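You operate a simulated robot arm through the tools that you are given. There is no shell and no other tool.

You run a simulated robot arm. Do the job below in one go: nothing can be reset, and whatever is moved stays where it is left.

Task
Gauge tile 2's bead with the GO and NO GO blocks and sort it.
Fine: tile in the bead gauge, each block's notch over the bead; FLAT with the green block and HIGH with the red one goes in the pass tray, else the fail tray; blocks back in their tray.

Only the result counts: the job must be done as asked and must still hold three seconds after the hand-in. Knocking over, shifting, dropping, spilling or breaking anything else fails it.

Robot
A 6-joint arm with a four-finger gripper, fixed in place. Base frame: the origin is on the floor under the middle of its stand, x ahead of it, y to its left, z up; the work surface is at about z = 853. Units: mm, degrees, N and s.
With the tool pointing down near the work surface it reaches from about 300 to 700 mm from the base axis. Its first joint turns from -166.0 to 166.0 degrees. Payload 3.43 kg.
Tool frame: the origin (TCP) lies between the finger pads and is the grasp point; the fingertips stand 30 mm ahead of it; z points along the fingers, y is the line along which they close. The gripper opens to 120 mm; its body begins 85 mm behind the TCP.
Orientation is that of the tool frame in the base frame, as [roll, pitch, yaw] about the fixed x, y, z axes, in that order (R = Rz(yaw) Ry(pitch) Rx(roll)). With the fingers straight down and closing along the base's y, the tool's x points along the base's -x, its y along +y and its z along -z.

Tools
- The arm moves only by the tool apply_moves. Its argument "moves" is a list of rows, each a list of 7 numbers: the turn, a rotation vector about the tool's x, y, z in units of 8 degrees (1.0 is 8 degrees), then the shift along the tool's x, y, z in units of 20 mm (1.0 is 20 mm), then the finger opening in m, from 0 to 0.12. In form: [[rx, ry, rz, tx, ty, tz, jaw], ...]. A call has 1 to 20 rows; each row shifts and turns the commanded pose from where the row before left it, along the tool's axes as they then stand. A call with a number of a shift or a turn outside -1 to 1 is refused whole. Each row takes 0.2 s and may step no farther than 50 mm and 8.6 degrees from the row before; otherwise, or with a gripper value out of range, the whole call is refused. A pose out of reach is approached as far as the arm can. The call stops where the force on the tool passes 70 N (or 10 N more than at its start, if that is more) or the arm is blocked; 0.2 s more then pass. Each finger travels about 40 mm/s and halts on what it meets, pressing with about 29 N; the grip force reading is that of the motor and also rises with nothing between the fingers. The clock runs only during rows and for 0.2 s after the last one: add rows that do not move to give the fingers time. The reply holds the time, the measured pose of the TCP, the force on the tool along the base axes, the opening and the grip force, in the units named above and with some noise, with the torque about the TCP (base axes, N m) and any sound that the robot's microphone picked up.
- Cameras (640 x 400 px; columns grow to the right, rows downward): "scene" is fixed at [39.4, 514.1, 1567.9]; the picture's right is [-0.37, -0.93, 0.00], its down [-0.75, 0.30, -0.58] and it looks along [0.54, -0.22, -0.81] (base axes); focal length 363 px, centre (320, 200). "wrist" rides on the gripper at [71, -17, -121] in the tool frame; the picture's right is [0.23, 0.97, 0.00], its down [-0.81, 0.19, -0.55] and it looks along [-0.54, 0.13, 0.83] (tool axes); focal length 275 px, centre (320, 200). There is no depth. A picture from a camera that has moved, and an enlarged one, comes with that camera's place and axes in the base frame and with its lens. The place of the scene camera against the robot may be out by one fixed shift of up to 25 mm in any direction.
- camera(camera): a new picture of that camera. No time passes.
- move_column(by): moves the trunk up (or, below 0, down) by that many mm; the arm rides with it, the base frame stays. It gives what a move gives, with no picture.
- enlarge(camera, box): a new picture of the part [left, top, right, bottom] of that camera's present view, enlarged. No time passes.
- sign_off(): hands the job in; it is judged then, once.

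Places have to be worked out from the pictures, the camera data and where the tool is seen. Open the gripper and draw the arm clear of the work before you hand the job in, unless the task says otherwise.

The tools are called as name(argument=value, ...) on one line, values as JSON. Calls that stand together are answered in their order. apply_moves: Moves the arm, as the interface text tells. Its arguments: {"type":"object","properties":{"moves":{"type":"array"}},"required":["moves"]} The other tools are called the same way: move_column (by) moves the trunk up or down; camera (camera) takes a picture; enlarge (camera, box) takes an enlarged picture of a part of a camera's view; sign_off () hands the job in.

At the start:

```text
clock: 0.0
eef_pos: [480.4, 284.6, 1163.1]
tcp_rot: [180.0, -0.1, 180.0]
wrist_force: [-0.5, 0.4, -0.6]
ft_torque: [-0.02, -0.01, 0.04]
grip_width: 119.9
finger_force: 0.1
trunk travel left (down, up): [-150.0, 290.0]
```

scene: 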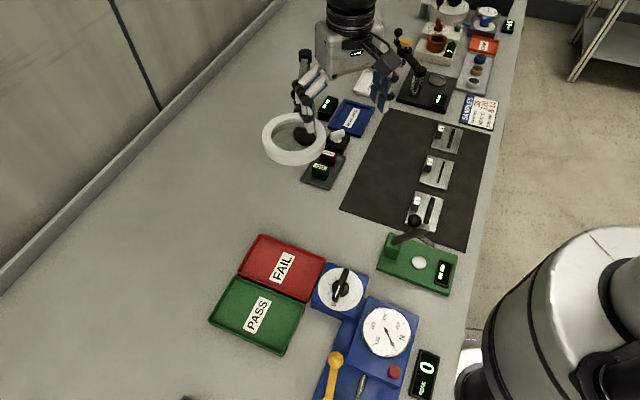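
wrist: 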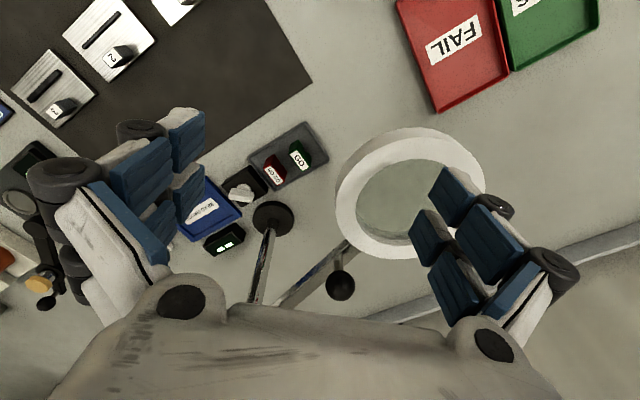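

I'll start by looking closely at the parts of the bench that matter: the tiles, the blocks, the gauge and the trays.

enlarge(camera="scene", box=[340, 100, 500, 200])

enlarge(camera="scene", box=[360, 190, 480, 310])

enlarge(camera="scene", box=[260, 80, 400, 200])

enlarge(camera="scene", box=[300, 250, 460, 400])

enlarge(camera="scene", box=[380, 0, 520, 120])

enlarge(camera="wrist", box=[0, 0, 340, 260])

```text
4.00 times, centred on (420, 150) of scene
camera zoom: at [39.4, 514.1, 1567.9], right [-0.37, -0.93, 0.0], down [-0.75, 0.3, -0.58], along [0.54, -0.22, -0.81], focal length 1453 px, centre (-80, 400)
```

zoom: 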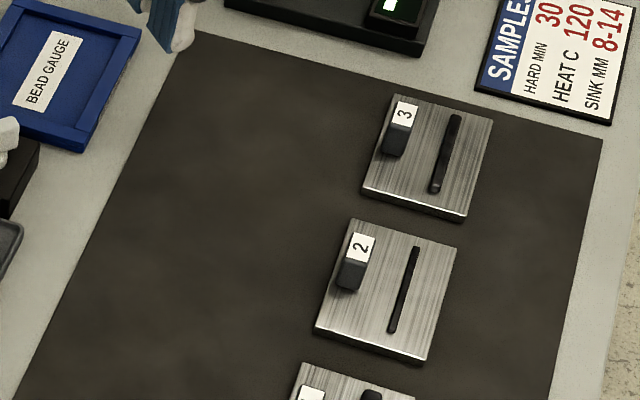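

```text
3.33 times, centred on (420, 250) of scene
camera zoom: at [39.4, 514.1, 1567.9], right [-0.37, -0.93, 0.0], down [-0.75, 0.3, -0.58], along [0.54, -0.22, -0.81], focal length 1211 px, centre (-13, 33)
```

zoom: 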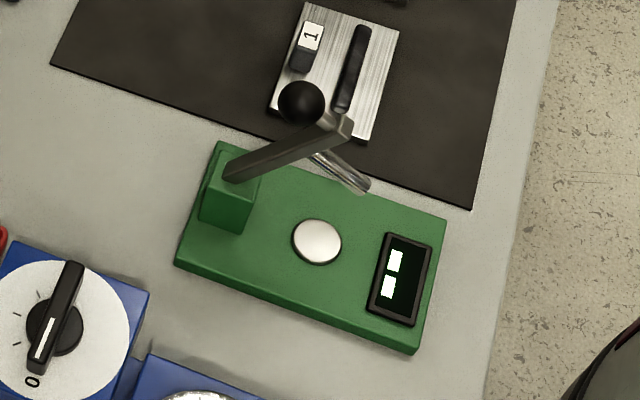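

```text
3.33 times, centred on (330, 140) of scene
camera zoom: at [39.4, 514.1, 1567.9], right [-0.37, -0.93, 0.0], down [-0.75, 0.3, -0.58], along [0.54, -0.22, -0.81], focal length 1211 px, centre (287, 400)
```

zoom: 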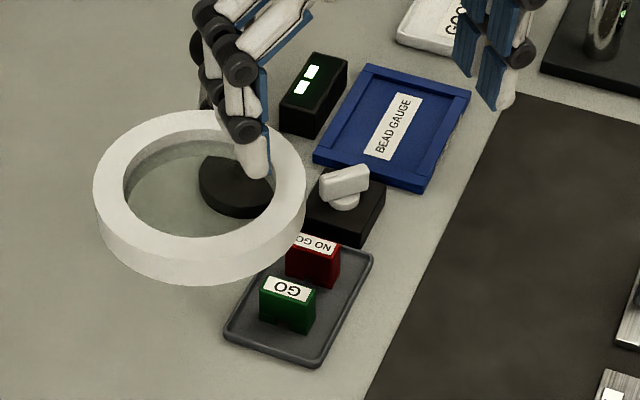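

```text
2.67 times, centred on (380, 325) of scene
camera zoom: at [39.4, 514.1, 1567.9], right [-0.37, -0.93, 0.0], down [-0.75, 0.3, -0.58], along [0.54, -0.22, -0.81], focal length 969 px, centre (160, -133)
```

zoom: 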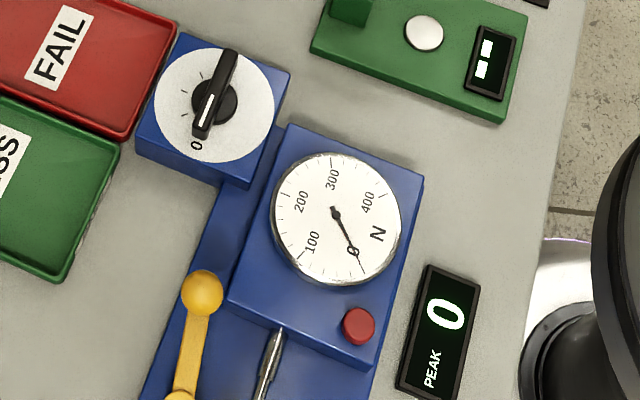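

```text
3.33 times, centred on (450, 60) of scene
camera zoom: at [39.4, 514.1, 1567.9], right [-0.37, -0.93, 0.0], down [-0.75, 0.3, -0.58], along [0.54, -0.22, -0.81], focal length 1211 px, centre (-113, 667)
```

zoom: 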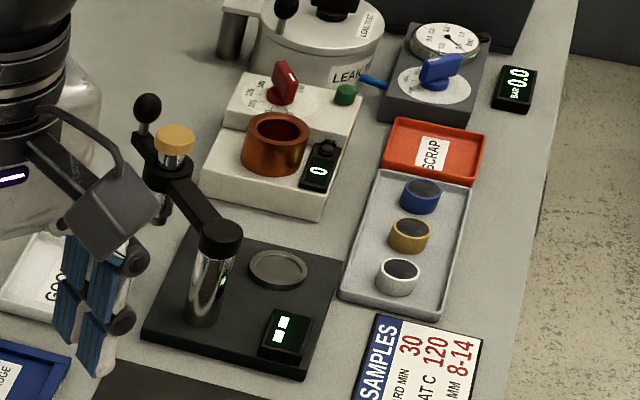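

```text
1.54 times, centred on (170, 130) of wrist
camera zoom: at [408.2, 266.2, 1284.0], right [-0.23, 0.97, 0.0], down [0.81, 0.19, 0.55], along [0.54, 0.13, -0.83], focal length 424 px, centre (551, 308)
```

zoom: 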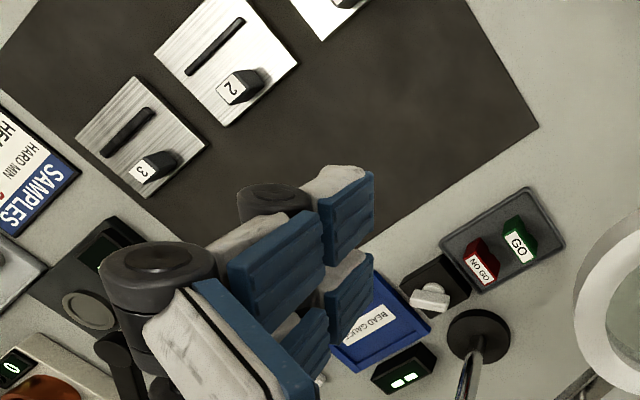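

The gripper sits close above the magnifier ring, which I put at about (509, 368, 1095). I'll move away toward -y and up for a clear view of the lamp, gauge and blocks.

apply_moves(moves=[[0, 0, 0, 0, 0, -1, 0.12], [0, 0, 0, 0.4, -1, -0.5, 0.12], [0, 0, 0, 0.4, -1, 0, 0.12], [0, 0, 0, 0.4, -1, 0, 0.12], [0, 0, 0, 0.4, -1, 0, 0.12], [0, 0, 0, 0.4, -1, 0, 0.12], [0, 0, 0, 0.4, -1, 0, 0.12], [0, 0, 0, 0.4, -1, 0, 0.12], [0, 0, 0, 0, 0, 0, 0.12]])

camera(camera="wrist")

camera(camera="scene")

```text
clock: 2.0
eef_pos: [425.2, 144.3, 1192.2]
tcp_rot: [-180.0, 0.1, 180.0]
wrist_force: [1.1, 0.0, -1.3]
ft_torque: [0.01, 0.03, 0.0]
grip_width: 119.9
finger_force: 0.1
trunk travel left (down, up): [-150.0, 290.0]
```

```text
taken
camera wrist: at [353.5, 125.9, 1313.4], right [-0.23, 0.97, 0.0], down [0.81, 0.19, 0.55], along [0.54, 0.13, -0.83], focal length 275 px, centre (320, 200)
```

wrist: 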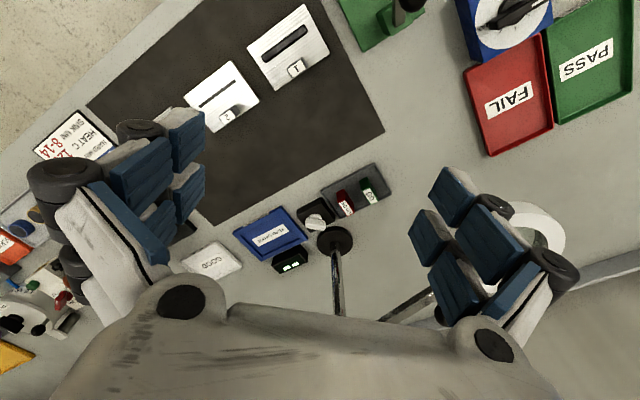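

```text
taken
```

scene: 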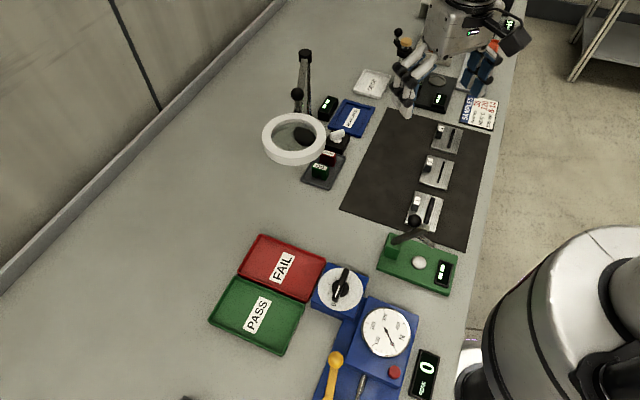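

The view is clear now. I'll zoom in on the lamp, gauge and blocks from both cameras.

enlarge(camera="scene", box=[250, 40, 410, 200])

enlarge(camera="scene", box=[300, 80, 390, 190])

enlarge(camera="wrist", box=[180, 150, 420, 300])

enlarge(camera="wrist", box=[170, 0, 370, 140])

```text
2.50 times, centred on (330, 120) of scene
camera zoom: at [39.4, 514.1, 1567.9], right [-0.37, -0.93, 0.0], down [-0.75, 0.3, -0.58], along [0.54, -0.22, -0.81], focal length 908 px, centre (295, 400)
```

zoom: 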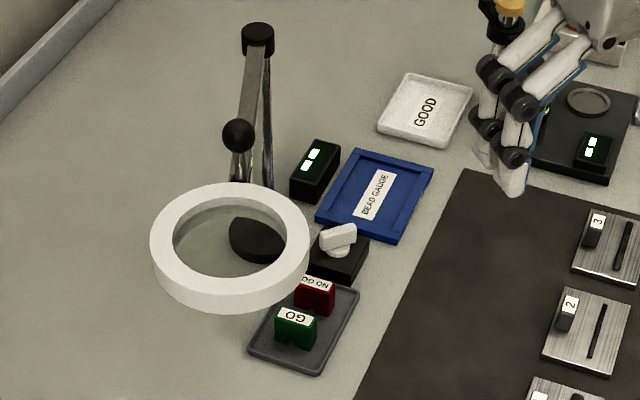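

```text
3.64 times, centred on (345, 135) of scene
camera zoom: at [39.4, 514.1, 1567.9], right [-0.37, -0.93, 0.0], down [-0.75, 0.3, -0.58], along [0.54, -0.22, -0.81], focal length 1321 px, centre (229, 436)
```

zoom: 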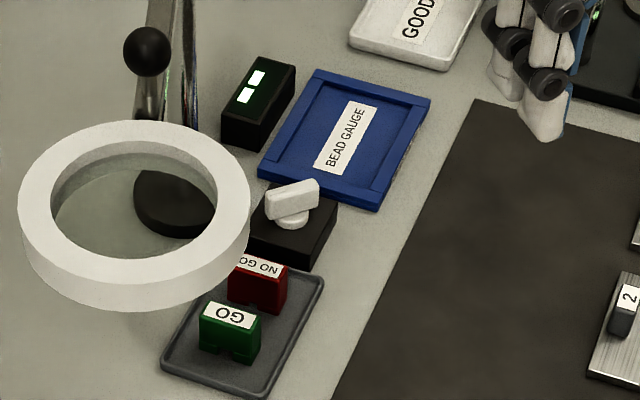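

```text
2.67 times, centred on (300, 225) of wrist
camera zoom: at [353.5, 125.9, 1313.4], right [-0.23, 0.97, 0.0], down [0.81, 0.19, 0.55], along [0.54, 0.13, -0.83], focal length 734 px, centre (373, 133)
```

zoom: 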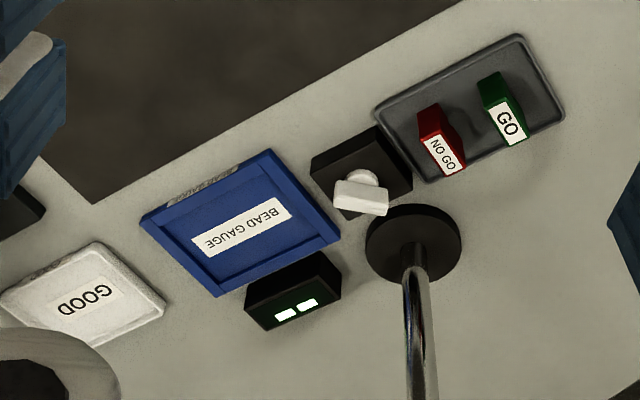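

```text
2.86 times, centred on (270, 70) of wrist
camera zoom: at [353.5, 125.9, 1313.4], right [-0.23, 0.97, 0.0], down [0.81, 0.19, 0.55], along [0.54, 0.13, -0.83], focal length 786 px, centre (463, 571)
```

zoom: 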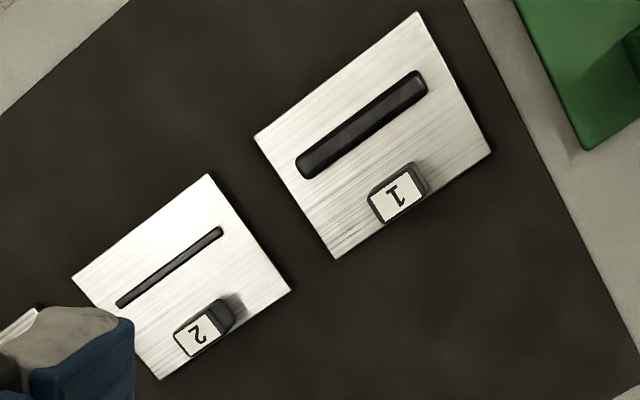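

The gauge is a blue recessed fixture near (758, 114), oriented about 45°. Tile 2 is near (497, 1) with the same orientation, and the blocks are near (620, 262) beside the lamp. I'll move in for a closer wrist view of the gauge and blocks.

apply_moves(moves=[[0, 0, 0, -0.844, 0.225, 0.8875, 0.12], [0, 0, 0, -0.844, 0.225, 0.8875, 0.12], [0, 0, 0, -0.844, 0.225, 0.8875, 0.12], [0, 0, 0, -0.844, 0.225, 0.8875, 0.12], [0, 0, 0, -0.844, 0.225, 0.8875, 0.12], [0, 0, 0, -0.844, 0.225, 0.8875, 0.12], [0, 0, 0, -0.844, 0.225, 0.8875, 0.12], [0, 0, 0, -0.844, 0.225, 0.8875, 0.12], [0, 0, 0, 0, 0, 0, 0.12]])

camera(camera="wrist")

enlarge(camera="wrist", box=[190, 120, 430, 300])

camera(camera="scene")

```text
clock: 4.0
eef_pos: [561.2, 181.0, 1050.2]
tcp_rot: [180.0, 0.0, 180.0]
wrist_force: [-0.4, -0.9, 0.2]
ft_torque: [0.01, 0.0, 0.0]
grip_width: 120.1
finger_force: 0.2
trunk travel left (down, up): [-150.0, 290.0]
```

```text
taken
camera wrist: at [489.1, 163.6, 1170.8], right [-0.23, 0.97, 0.0], down [0.81, 0.19, 0.55], along [0.54, 0.13, -0.83], focal length 275 px, centre (320, 200)
```

wrist: 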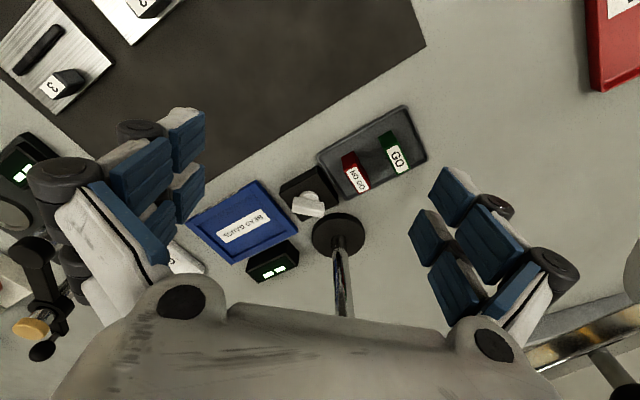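

```text
2.22 times, centred on (310, 210) of wrist
camera zoom: at [489.1, 163.6, 1170.8], right [-0.23, 0.97, 0.0], down [0.81, 0.19, 0.55], along [0.54, 0.13, -0.83], focal length 612 px, centre (342, 178)
```

zoom: 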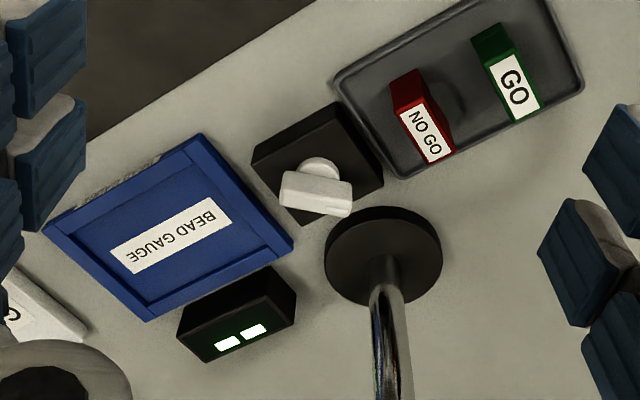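

```text
taken
```

scene: 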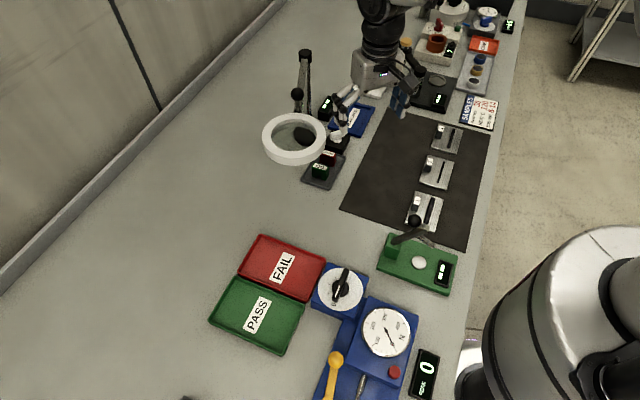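

The block long axis, the gauge and the tile all share a 45° frame, so the notch already runs along the bead direction. Before planning grips I'll half-close the gripper in free air to learn the finger-pad geometry.

apply_moves(moves=[[0, 0, 0, 0, 0, 0, 0.03], [0, 0, 0, 0, 0, 0, 0.03], [0, 0, 0, 0, 0, 0, 0.03], [0, 0, 0, 0, 0, 0, 0.03], [0, 0, 0, 0, 0, 0, 0.03], [0, 0, 0, 0, 0, 0, 0.03], [0, 0, 0, 0, 0, 0, 0.03], [0, 0, 0, 0, 0, 0, 0.03], [0, 0, 0, 0, 0, 0, 0.03]])

camera(camera="wrist")

enlarge(camera="scene", box=[290, 40, 450, 190])

```text
clock: 6.0
eef_pos: [560.9, 181.5, 1049.2]
tcp_rot: [180.0, 0.0, -180.0]
wrist_force: [-1.0, -1.3, 0.1]
ft_torque: [0.02, -0.02, 0.02]
grip_width: 30.0
finger_force: 0.1
trunk travel left (down, up): [-150.0, 290.0]
```

```text
taken
camera wrist: at [489.1, 163.6, 1170.8], right [-0.23, 0.97, 0.0], down [0.81, 0.19, 0.55], along [0.54, 0.13, -0.83], focal length 275 px, centre (320, 200)
```

wrist: 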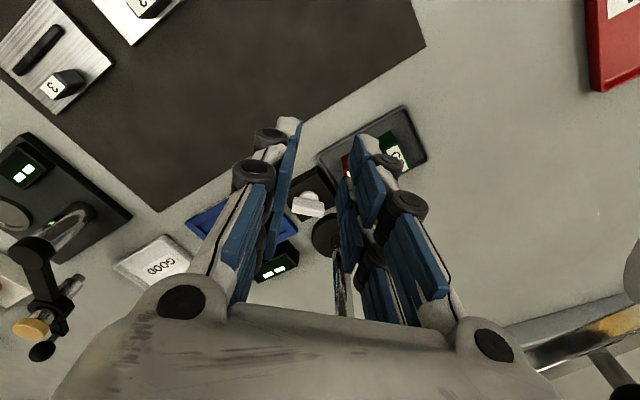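

```text
2.67 times, centred on (370, 115) of scene
camera zoom: at [39.4, 514.1, 1567.9], right [-0.37, -0.93, 0.0], down [-0.75, 0.3, -0.58], along [0.54, -0.22, -0.81], focal length 969 px, centre (187, 427)
```

zoom: 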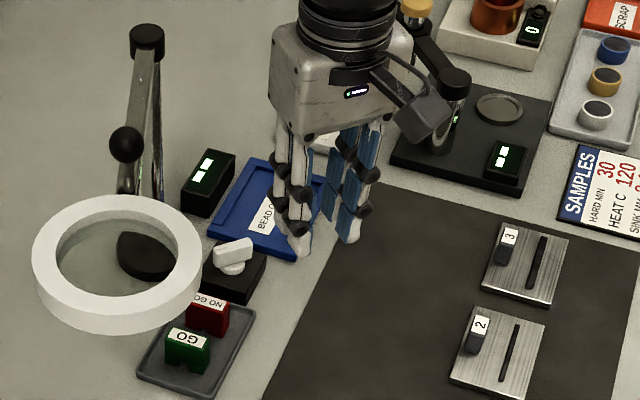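

Enlarging the finger area so I can measure the pad spacing along tool x.

enlarge(camera="wrist", box=[200, 100, 460, 330])

enlarge(camera="scene", box=[350, 60, 430, 140])

```text
1.74 times, centred on (330, 215) of wrist
camera zoom: at [489.1, 163.6, 1170.8], right [-0.23, 0.97, 0.0], down [0.81, 0.19, 0.55], along [0.54, 0.13, -0.83], focal length 479 px, centre (303, 174)
```

zoom: 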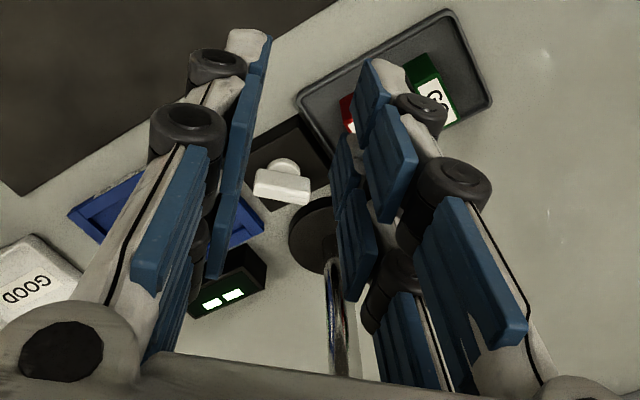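

```text
5.00 times, centred on (390, 100) of scene
camera zoom: at [39.4, 514.1, 1567.9], right [-0.37, -0.93, 0.0], down [-0.75, 0.3, -0.58], along [0.54, -0.22, -0.81], focal length 1817 px, centre (-30, 700)
```

zoom: 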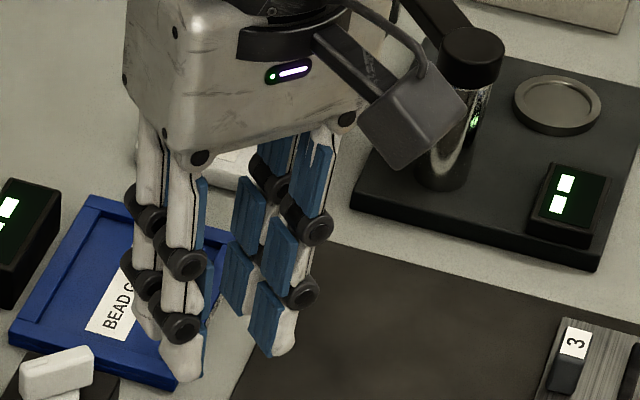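

There are two fingers per side, spaced about 29 mm along tool x. Next I'll test the reach toward the gauge at (758, 114) at a safe height.

apply_moves(moves=[[0, 0, 0, -0.985, -0.335, 0, 0.06], [0, 0, 0, -0.985, -0.335, 0, 0.06], [0, 0, 0, -0.985, -0.335, 0, 0.06], [0, 0, 0, -0.985, -0.335, 0, 0.06], [0, 0, 0, -0.985, -0.335, 0, 0.06], [0, 0, 0, -0.985, -0.335, 0, 0.06], [0, 0, 0, -0.985, -0.335, 0, 0.06], [0, 0, 0, -0.985, -0.335, 0, 0.06], [0, 0, 0, 0, 0, 0, 0.06]])

camera(camera="scene")

camera(camera="wrist")

```text
clock: 8.0
eef_pos: [701.5, 123.2, 1047.7]
tcp_rot: [180.0, 0.0, -180.0]
wrist_force: [-0.1, 0.2, 0.5]
ft_torque: [0.04, -0.02, 0.0]
grip_width: 60.0
finger_force: 0.2
out of reach, approached as far as the arm can: row 8
trunk travel left (down, up): [-150.0, 290.0]
```

```text
taken
```

scene: 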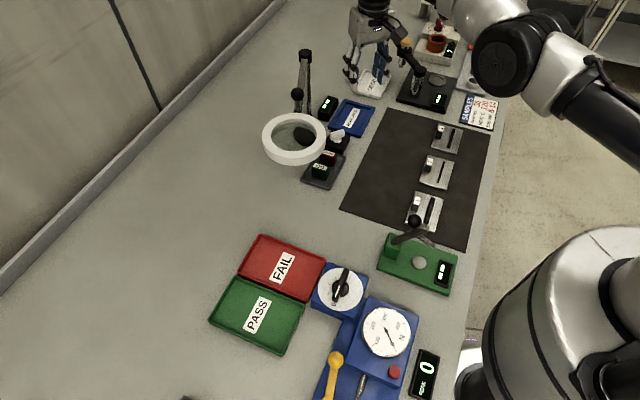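

```text
taken
camera wrist: at [628.9, 104.3, 1170.6], right [-0.23, 0.97, 0.0], down [0.81, 0.19, 0.55], along [0.54, 0.13, -0.83], focal length 275 px, centre (320, 200)
```

wrist: 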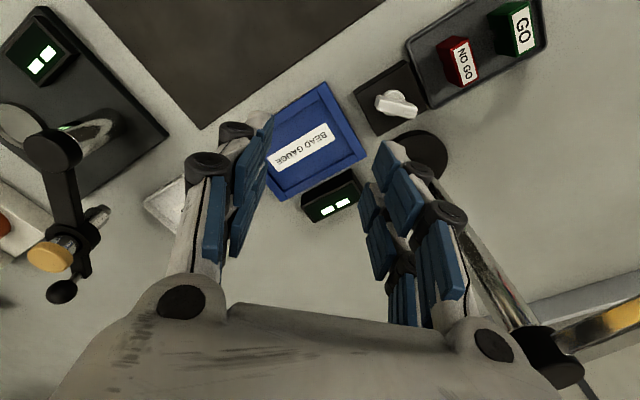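

The arm's limit here is about 712 mm from the base axis, so reaching the gauge will need a tilted tool. From this pose I'll zoom in on the gauge, its display, the knob box and the blocks.

enlarge(camera="wrist", box=[240, 70, 400, 230])

enlarge(camera="wrist", box=[340, 0, 560, 130])

enlarge(camera="scene", box=[300, 80, 390, 150])

enlarge(camera="scene", box=[285, 135, 365, 195])

```text
2.50 times, centred on (320, 150) of wrist
camera zoom: at [628.9, 104.3, 1170.6], right [-0.23, 0.97, 0.0], down [0.81, 0.19, 0.55], along [0.54, 0.13, -0.83], focal length 688 px, centre (320, 325)
```

zoom: 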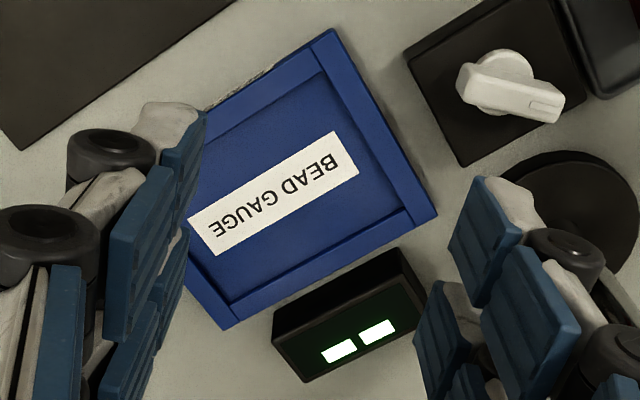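

```text
2.91 times, centred on (450, 65) of wrist
camera zoom: at [628.9, 104.3, 1170.6], right [-0.23, 0.97, 0.0], down [0.81, 0.19, 0.55], along [0.54, 0.13, -0.83], focal length 801 px, centre (-58, 593)
```

zoom: 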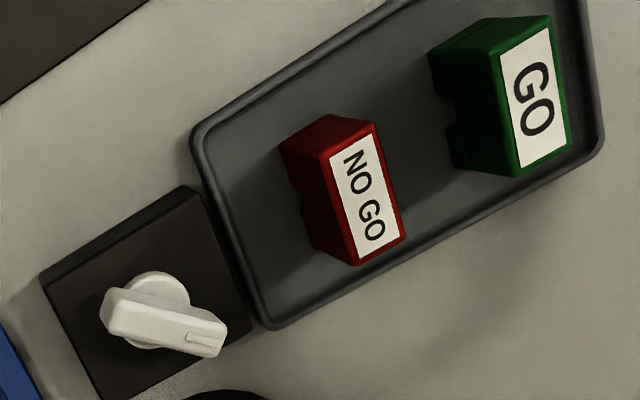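

```text
5.71 times, centred on (345, 115) of scene
camera zoom: at [39.4, 514.1, 1567.9], right [-0.37, -0.93, 0.0], down [-0.75, 0.3, -0.58], along [0.54, -0.22, -0.81], focal length 2076 px, centre (177, 686)
```

zoom: 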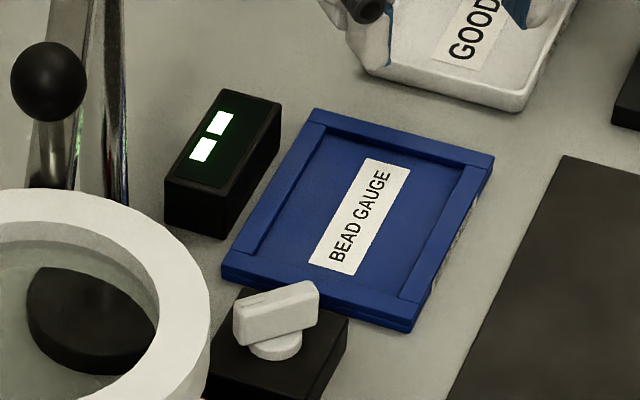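

```text
6.67 times, centred on (325, 165) of scene
camera zoom: at [39.4, 514.1, 1567.9], right [-0.37, -0.93, 0.0], down [-0.75, 0.3, -0.58], along [0.54, -0.22, -0.81], focal length 2422 px, centre (287, 433)
```

zoom: 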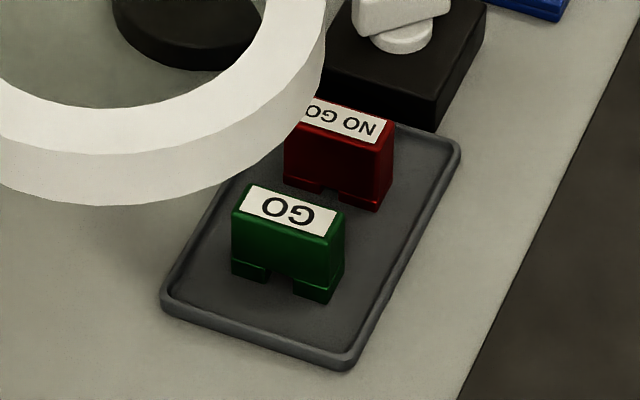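

The blocks are about 40×20×30 mm with their notches along the bead direction. My plan is to yaw the tool so the camera sits on the outward side, then tilt it about 33° outward. That gives extra reach and makes the wrist camera look straight down at the TCP. I'll retreat first and start the yaw.

apply_moves(moves=[[0, 0, 0, 0.881, -0.394, -0.325, 0.06], [0, 0, 0, 0.881, -0.394, -0.325, 0.06], [0, 0, 0, 0.881, -0.394, -0.325, 0.06], [0, 0, 0, 0.881, -0.394, -0.325, 0.06], [0, 0, 0, 0.881, -0.394, -0.325, 0.06], [0, 0, 0, 0.881, -0.394, -0.325, 0.06], [0, 0, 0, 0.881, -0.394, -0.325, 0.06], [0, 0, 0, 0.881, -0.394, -0.325, 0.06], [0, 0, 0.9375, 0, 0, 0, 0.06], [0, 0, 0.9375, 0, 0, 0, 0.06], [0, 0, 0.9375, 0, 0, 0, 0.06], [0, 0, 0.9375, 0, 0, 0, 0.06], [0, 0, 0.9375, 0, 0, 0, 0.06], [0, 0, 0.9375, 0, 0, 0, 0.06], [0, 0, 0.9375, 0, 0, 0, 0.06], [0, 0, 0.9375, 0, 0, 0, 0.06], [0, 0, 0.9375, 0, 0, 0, 0.06], [0, 0, 0.9375, 0, 0, 0, 0.06], [0, 0, 0.9375, 0, 0, 0, 0.06], [0, 0, 0.9375, 0, 0, 0, 0.06]])

```text
clock: 12.2
eef_pos: [559.4, 60.5, 1101.7]
tcp_rot: [-180.0, 0.0, 89.9]
wrist_force: [0.3, 0.3, -0.1]
ft_torque: [0.04, -0.01, 0.0]
grip_width: 60.0
finger_force: 0.0
trunk travel left (down, up): [-150.0, 290.0]
```

Yaw is at 90°. I'll finish to 45° and then tilt 33.5° outward about the tool y axis.

apply_moves(moves=[[0, 0, 0.9375, 0, 0, 0, 0.06], [0, 0, 0.9375, 0, 0, 0, 0.06], [0, 0, 0.9375, 0, 0, 0, 0.06], [0, 0, 0.9375, 0, 0, 0, 0.06], [0, 0, 0.9375, 0, 0, 0, 0.06], [0, 0, 0.9375, 0, 0, 0, 0.06], [0, 0.8375, 0, 0, 0, 0, 0.06], [0, 0.8375, 0, 0, 0, 0, 0.06], [0, 0.8375, 0, 0, 0, 0, 0.06], [0, 0.8375, 0, 0, 0, 0, 0.06], [0, 0.8375, 0, 0, 0, 0, 0.06], [0, 0, 0, 0, 0, 0, 0.06]])

camera(camera="wrist")

camera(camera="scene")

```text
clock: 14.8
eef_pos: [558.5, 58.9, 1100.4]
tcp_rot: [180.0, -33.5, 45.0]
wrist_force: [0.6, 0.1, -0.7]
ft_torque: [0.02, 0.02, 0.01]
grip_width: 59.9
finger_force: 0.0
trunk travel left (down, up): [-150.0, 290.0]
```

```text
taken
camera wrist: at [541.7, 65.7, 1241.2], right [0.82, -0.55, 0.13], down [-0.56, -0.83, 0.01], along [0.1, -0.08, -0.99], focal length 275 px, centre (320, 200)
```

wrist: 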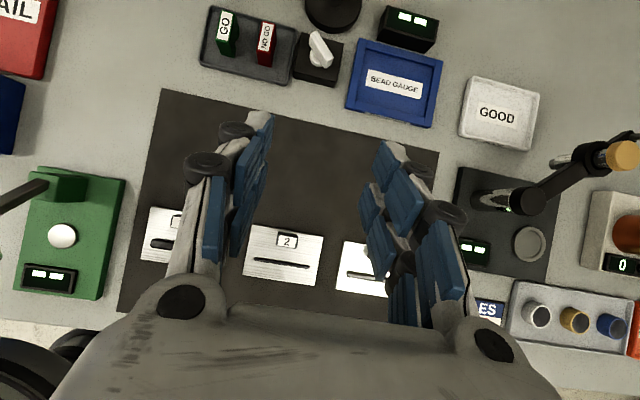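

```text
taken
```

scene: 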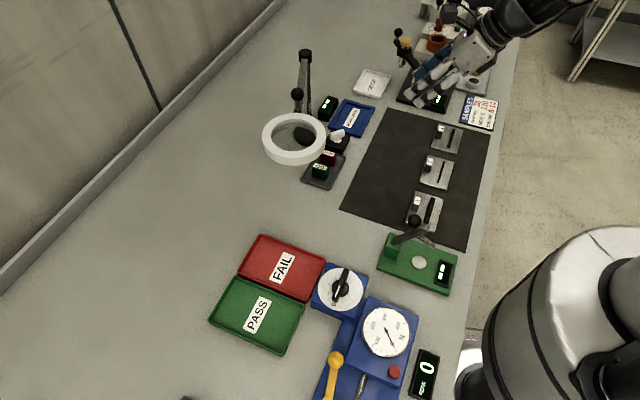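

The camera now looks almost straight down. I'll enlarge the tile, gauge and blocks for accurate positions.

enlarge(camera="wrist", box=[330, 20, 460, 140])

enlarge(camera="wrist", box=[230, 210, 340, 300])

enlarge(camera="wrist", box=[190, 0, 350, 100])

```text
3.33 times, centred on (395, 80) of wrist
camera zoom: at [541.7, 65.7, 1241.2], right [0.82, -0.55, 0.13], down [-0.56, -0.83, 0.01], along [0.1, -0.08, -0.99], focal length 918 px, centre (70, 600)
```

zoom: 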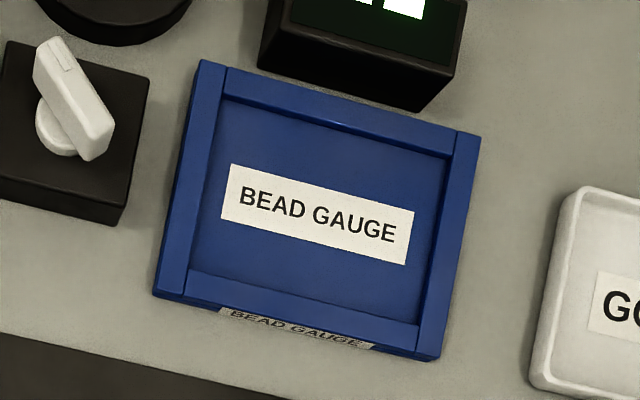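

```text
4.44 times, centred on (285, 255) of wrist
camera zoom: at [541.7, 65.7, 1241.2], right [0.82, -0.55, 0.13], down [-0.56, -0.83, 0.01], along [0.1, -0.08, -0.99], focal length 1224 px, centre (476, -44)
```

zoom: 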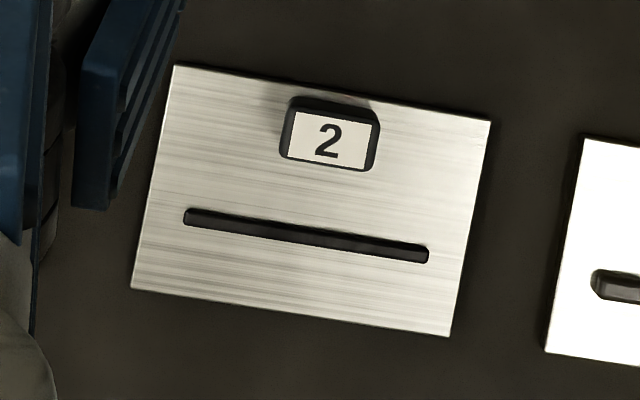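

```text
4.00 times, centred on (270, 50) of wrist
camera zoom: at [541.7, 65.7, 1241.2], right [0.82, -0.55, 0.13], down [-0.56, -0.83, 0.01], along [0.1, -0.08, -0.99], focal length 1101 px, centre (520, 800)
```

zoom: 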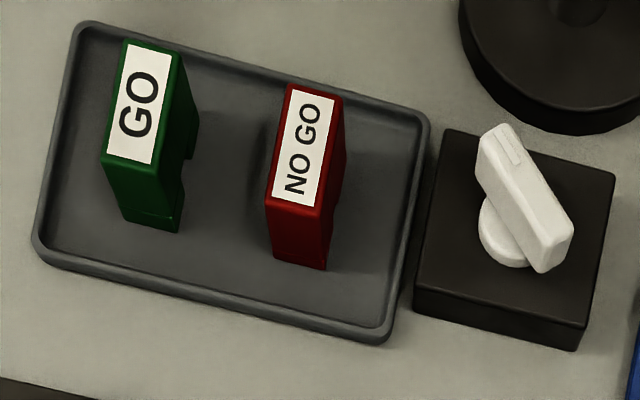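

I have precise estimates now. Tile 2 is centred at (495.6, -1.4), the gauge recess at about (761, 111) and roughly 104×74 mm, and the GO and NO GO blocks at about (598, 281) and (634, 245). I'll test that the tilted tool can reach above the gauge.

apply_moves(moves=[[0, 0, 0, 0.403, 0.445, 0.966, 0.06], [0, 0, 0, 0.403, 0.445, 0.966, 0.06], [0, 0, 0, 0.403, 0.445, 0.966, 0.06], [0, 0, 0, 0.403, 0.445, 0.966, 0.06], [0, 0, 0, 0.403, 0.445, 0.966, 0.06], [0, 0, 0, 0.403, 0.445, 0.966, 0.06], [0, 0, 0, 0.403, 0.445, 0.966, 0.06], [0, 0, 0, 0.403, 0.445, 0.966, 0.06], [0, 0, 0, 0.403, 0.445, 0.966, 0.06], [0, 0, 0, 0.403, 0.445, 0.966, 0.06], [0, 0, 0, 0.403, 0.445, 0.966, 0.06], [0, 0, 0, 0.403, 0.445, 0.966, 0.06], [0, 0, 0, 0, 0, 0, 0.06]])

camera(camera="wrist")

camera(camera="scene")

```text
clock: 17.6
eef_pos: [781.4, 132.8, 961.7]
tcp_rot: [180.0, -33.6, 44.9]
wrist_force: [0.7, 0.4, -0.3]
ft_torque: [0.0, -0.02, 0.01]
grip_width: 60.1
finger_force: 0.1
trunk travel left (down, up): [-150.0, 290.0]
```

```text
taken
camera wrist: at [764.8, 139.4, 1101.7], right [0.82, -0.55, 0.13], down [-0.56, -0.83, 0.01], along [0.1, -0.08, -0.99], focal length 275 px, centre (320, 200)
```

wrist: 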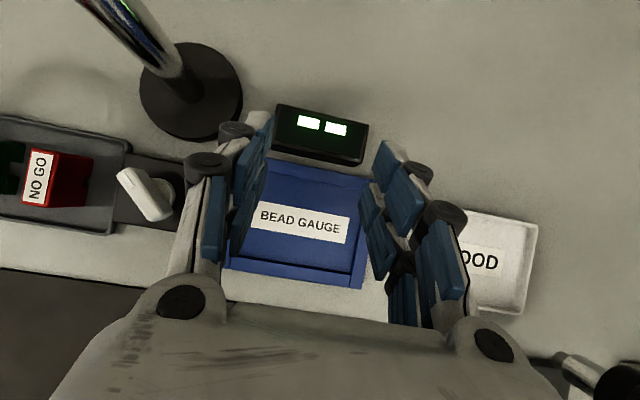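

```text
taken
```

scene: 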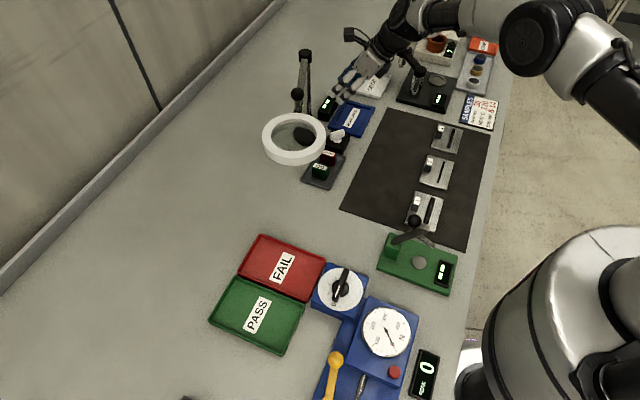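

The tilted pose reaches over the gauge. I'll measure the gauge again from this closer height.

enlarge(camera="wrist", box=[220, 100, 390, 300])

enlarge(camera="wrist", box=[0, 100, 180, 240])

enlarge(camera="scene", box=[290, 20, 430, 150])

```text
2.00 times, centred on (305, 200) of wrist
camera zoom: at [764.8, 139.4, 1101.7], right [0.82, -0.55, 0.13], down [-0.56, -0.83, 0.01], along [0.1, -0.08, -0.99], focal length 551 px, centre (350, 200)
```

zoom: 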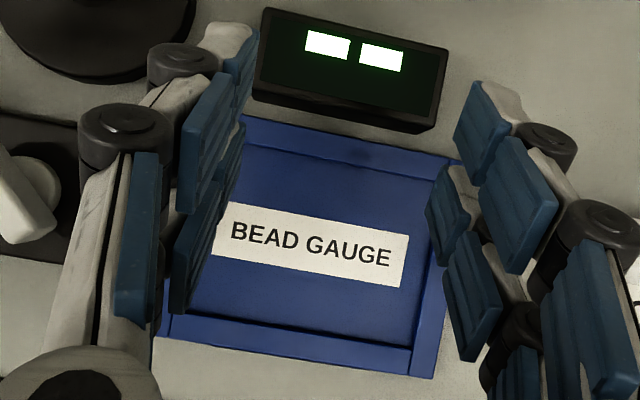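

```text
2.86 times, centred on (90, 170) of wrist
camera zoom: at [764.8, 139.4, 1101.7], right [0.82, -0.55, 0.13], down [-0.56, -0.83, 0.01], along [0.1, -0.08, -0.99], focal length 786 px, centre (977, 286)
```

zoom: 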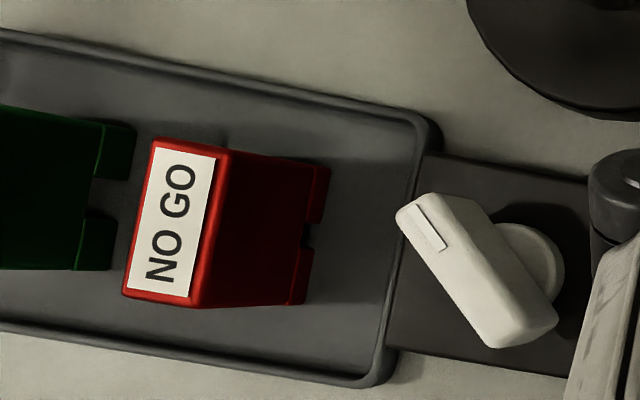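

```text
3.08 times, centred on (360, 85) of scene
camera zoom: at [39.4, 514.1, 1567.9], right [-0.37, -0.93, 0.0], down [-0.75, 0.3, -0.58], along [0.54, -0.22, -0.81], focal length 1118 px, centre (197, 554)
```

zoom: 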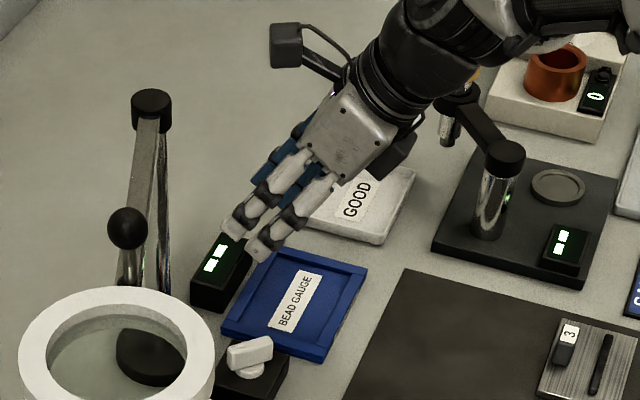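

The gauge floor comes out at z≈855 with the recess centre near (764, 112). Now I'll hover above tile 2's knob, at about (511.5, 14), for a close measurement.

apply_moves(moves=[[0, 0, 0, -0.948, -0.442, -0.6175, 0.07], [0, 0, 0, -0.948, -0.442, -0.6175, 0.07], [0, 0, 0, -0.948, -0.442, -0.6175, 0.07], [0, 0, 0, -0.948, -0.442, -0.6175, 0.07], [0, 0, 0, -0.948, -0.442, -0.6175, 0.07], [0, 0, 0, -0.948, -0.442, -0.6175, 0.07], [0, 0, 0, -0.948, -0.442, -0.6175, 0.07], [0, 0, 0, -0.948, -0.442, -0.6175, 0.07], [0, 0, 0, -0.948, -0.442, -0.6175, 0.07], [0, 0, 0, -0.948, -0.442, -0.6175, 0.07], [0, 0, 0, -0.948, -0.442, -0.6175, 0.07], [0, 0, 0, -0.948, -0.442, -0.6175, 0.07], [0, 0, 0, 0, 0, 0, 0.07]])

camera(camera="wrist")

enlarge(camera="wrist", box=[220, 130, 400, 280])

enlarge(camera="scene", box=[360, 70, 520, 200])

```text
clock: 20.4
eef_pos: [514.8, 14.6, 958.1]
tcp_rot: [179.9, -33.5, 45.1]
wrist_force: [0.0, -0.1, 0.0]
ft_torque: [0.02, -0.01, 0.03]
grip_width: 69.8
finger_force: 0.0
trunk travel left (down, up): [-150.0, 290.0]
```

```text
taken
camera wrist: at [499.0, 20.5, 1099.0], right [0.82, -0.55, 0.13], down [-0.56, -0.83, 0.01], along [0.1, -0.08, -0.99], focal length 275 px, centre (320, 200)
```

wrist: 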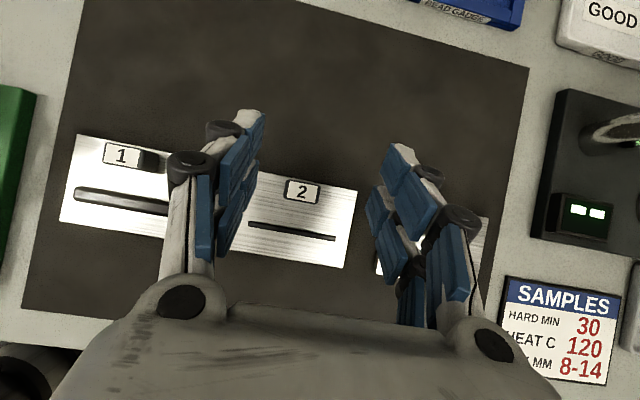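

```text
2.67 times, centred on (310, 205) of wrist
camera zoom: at [499.0, 20.5, 1099.0], right [0.82, -0.55, 0.13], down [-0.56, -0.83, 0.01], along [0.1, -0.08, -0.99], focal length 734 px, centre (347, 187)
```

zoom: 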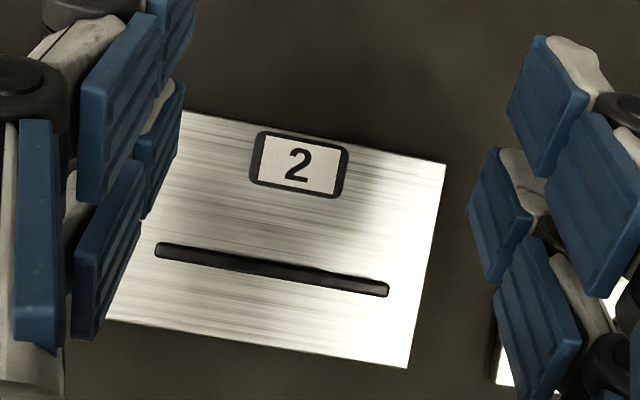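

```text
3.08 times, centred on (440, 135) of scene
camera zoom: at [39.4, 514.1, 1567.9], right [-0.37, -0.93, 0.0], down [-0.75, 0.3, -0.58], along [0.54, -0.22, -0.81], focal length 1118 px, centre (-49, 400)
```

zoom: 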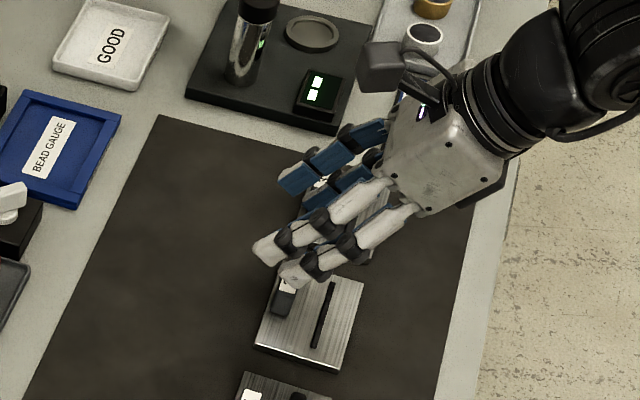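

From two heights the knob measures about 29×16 mm, 23 mm tall, centred at (512, 15), with its top near z≈885. The tile surface is at about 862. I'll tilt 8° more so the unused outer fingers stay clear of the display box at the gauge, then line the inner finger pair up with the knob.

apply_moves(moves=[[0, 0.5, 0, 0, 0, 0, 0.07], [0, 0.5, 0, 0, 0, 0, 0.07], [0, 0, 0, 0, 0, 0, 0.07]])

camera(camera="wrist")

enlarge(camera="wrist", box=[220, 110, 420, 280])

```text
clock: 21.2
eef_pos: [515.3, 14.3, 959.5]
tcp_rot: [-179.9, -41.4, 45.0]
wrist_force: [0.3, 0.2, 0.6]
ft_torque: [-0.01, 0.03, 0.0]
grip_width: 70.2
finger_force: 0.0
trunk travel left (down, up): [-150.0, 290.0]
```

```text
taken
camera wrist: at [484.3, 6.7, 1097.1], right [0.81, -0.57, 0.15], down [-0.55, -0.82, -0.12], along [0.2, 0.02, -0.98], focal length 275 px, centre (320, 200)
```

wrist: 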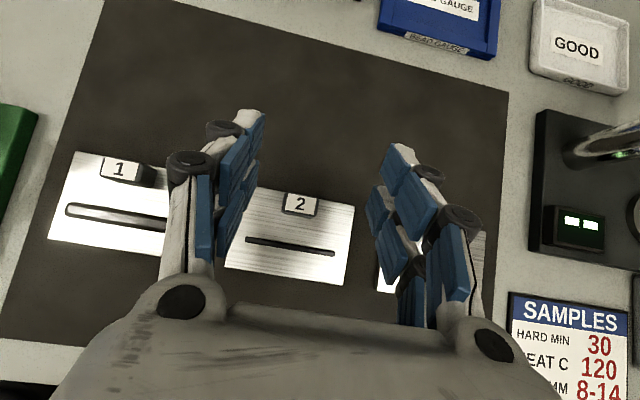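

```text
2.35 times, centred on (320, 195) of wrist
camera zoom: at [484.3, 6.7, 1097.1], right [0.81, -0.57, 0.15], down [-0.55, -0.82, -0.12], along [0.2, 0.02, -0.98], focal length 648 px, centre (320, 212)
```

zoom: 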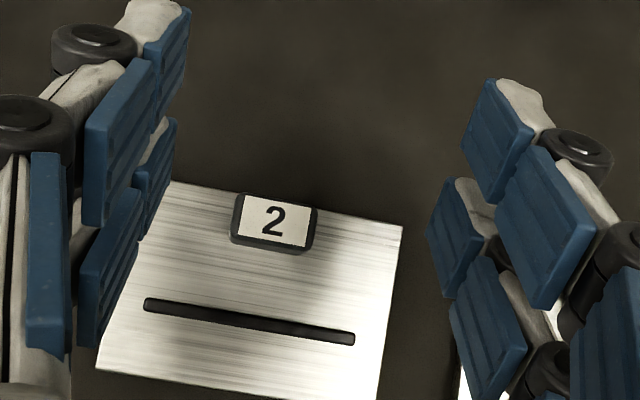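

The knob position agrees across three views at (512.5, 15.2). I'll descend to about z = 915 and check before the final approach.

apply_moves(moves=[[0, 0, 0, -0.533, -0.0433, 0.518, 0.07], [0, 0, 0, -0.533, -0.0433, 0.518, 0.07], [0, 0, 0, -0.533, -0.0433, 0.518, 0.07], [0, 0, 0, 0, 0, 0, 0.06]])

camera(camera="wrist")

enlarge(camera="wrist", box=[210, 100, 410, 260])

enlarge(camera="scene", box=[380, 110, 480, 200])

```text
clock: 22.2
eef_pos: [511.9, 13.3, 915.9]
tcp_rot: [-180.0, -41.5, 45.0]
wrist_force: [-0.2, 0.4, -0.3]
ft_torque: [-0.02, 0.03, 0.01]
grip_width: 59.8
finger_force: 0.0
trunk travel left (down, up): [-150.0, 290.0]
```

```text
taken
camera wrist: at [480.5, 6.1, 1054.1], right [0.81, -0.57, 0.15], down [-0.55, -0.82, -0.12], along [0.2, 0.02, -0.98], focal length 275 px, centre (320, 200)
```

wrist: 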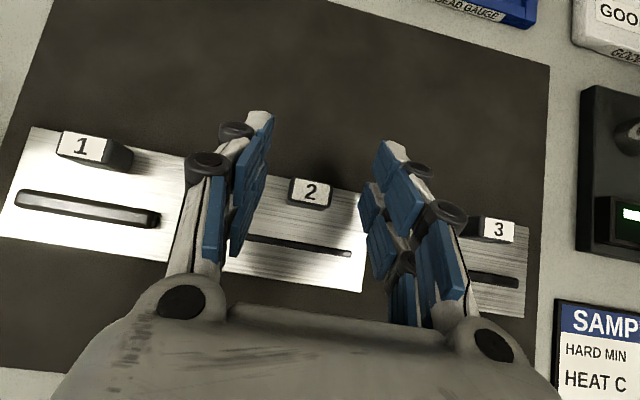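

```text
2.50 times, centred on (310, 180) of wrist
camera zoom: at [480.5, 6.1, 1054.1], right [0.81, -0.57, 0.15], down [-0.55, -0.82, -0.12], along [0.2, 0.02, -0.98], focal length 688 px, centre (345, 250)
```

zoom: 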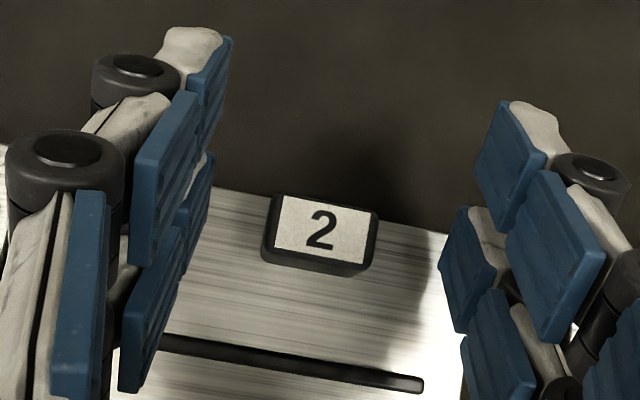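

```text
4.44 times, centred on (430, 155) of scene
camera zoom: at [39.4, 514.1, 1567.9], right [-0.37, -0.93, 0.0], down [-0.75, 0.3, -0.58], along [0.54, -0.22, -0.81], focal length 1615 px, centre (-169, 400)
```

zoom: 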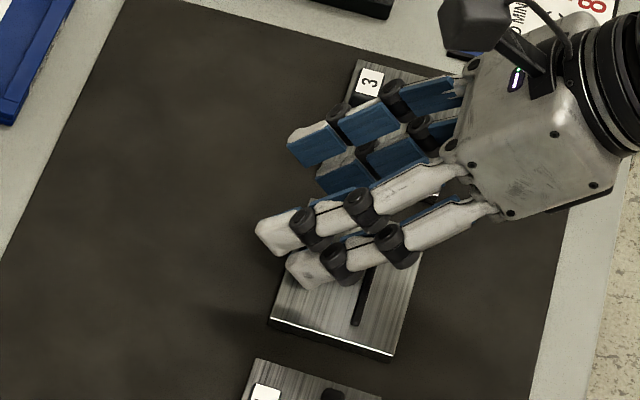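

The knob sits about 1.5 mm off-centre between the fingers. I'll descend to z≈903 and check the force.

apply_moves(moves=[[0, 0, 0, -0.137, -0.0223, 0.168, 0.06], [0, 0, 0, -0.137, -0.0223, 0.168, 0.06], [0, 0, 0, -0.137, -0.0223, 0.168, 0.06], [0, 0, 0, 0, 0, 0, 0.06]])

enlarge(camera="wrist", box=[210, 100, 410, 260])

enlarge(camera="scene", box=[380, 110, 480, 200])

```text
clock: 23.2
eef_pos: [511.5, 15.0, 902.1]
tcp_rot: [180.0, -41.4, 45.1]
wrist_force: [0.1, -0.7, -0.6]
ft_torque: [0.02, 0.01, 0.0]
grip_width: 59.9
finger_force: 0.1
trunk travel left (down, up): [-150.0, 290.0]
```

```text
2.50 times, centred on (310, 180) of wrist
camera zoom: at [480.3, 7.3, 1040.8], right [0.81, -0.57, 0.15], down [-0.55, -0.82, -0.12], along [0.2, 0.02, -0.98], focal length 688 px, centre (345, 250)
```

zoom: 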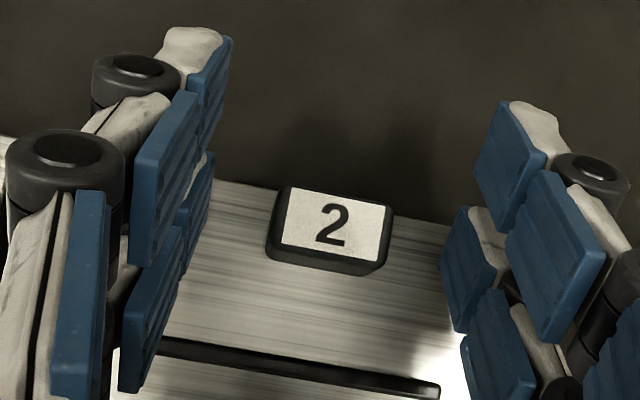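

```text
4.44 times, centred on (430, 155) of scene
camera zoom: at [39.4, 514.1, 1567.9], right [-0.37, -0.93, 0.0], down [-0.75, 0.3, -0.58], along [0.54, -0.22, -0.81], focal length 1615 px, centre (-169, 400)
```

zoom: 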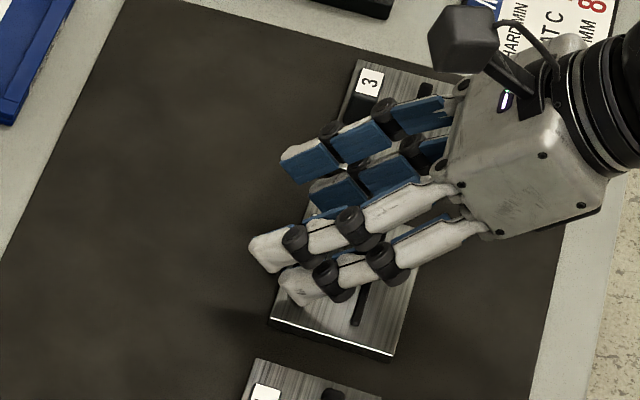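

No contact, and the knob is centred between the inner finger pair. I'll close on it.

apply_moves(moves=[[0, 0, 0, 0, 0, 0, 0.015], [0, 0, 0, 0, 0, 0, 0.015], [0, 0, 0, 0, 0, 0, 0.015], [0, 0, 0, 0, 0, 0, 0.015], [0, 0, 0, 0, 0, 0, 0.015], [0, 0, 0, 0, 0, 0, 0.015], [0, 0, 0, 0, 0, 0, 0.015]])

enlarge(camera="wrist", box=[210, 100, 410, 260])

```text
clock: 24.8
eef_pos: [510.1, 16.2, 903.2]
tcp_rot: [-180.0, -41.5, 45.0]
wrist_force: [-0.3, 1.3, -0.4]
ft_torque: [0.16, -0.03, 0.01]
grip_width: 27.8
finger_force: 29.3
trunk travel left (down, up): [-150.0, 290.0]
```

```text
2.50 times, centred on (310, 180) of wrist
camera zoom: at [480.2, 7.4, 1040.9], right [0.81, -0.57, 0.15], down [-0.55, -0.82, -0.12], along [0.2, 0.02, -0.98], focal length 688 px, centre (345, 250)
```

zoom: 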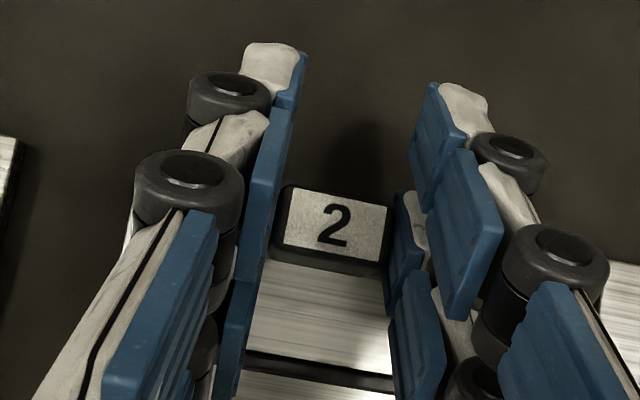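

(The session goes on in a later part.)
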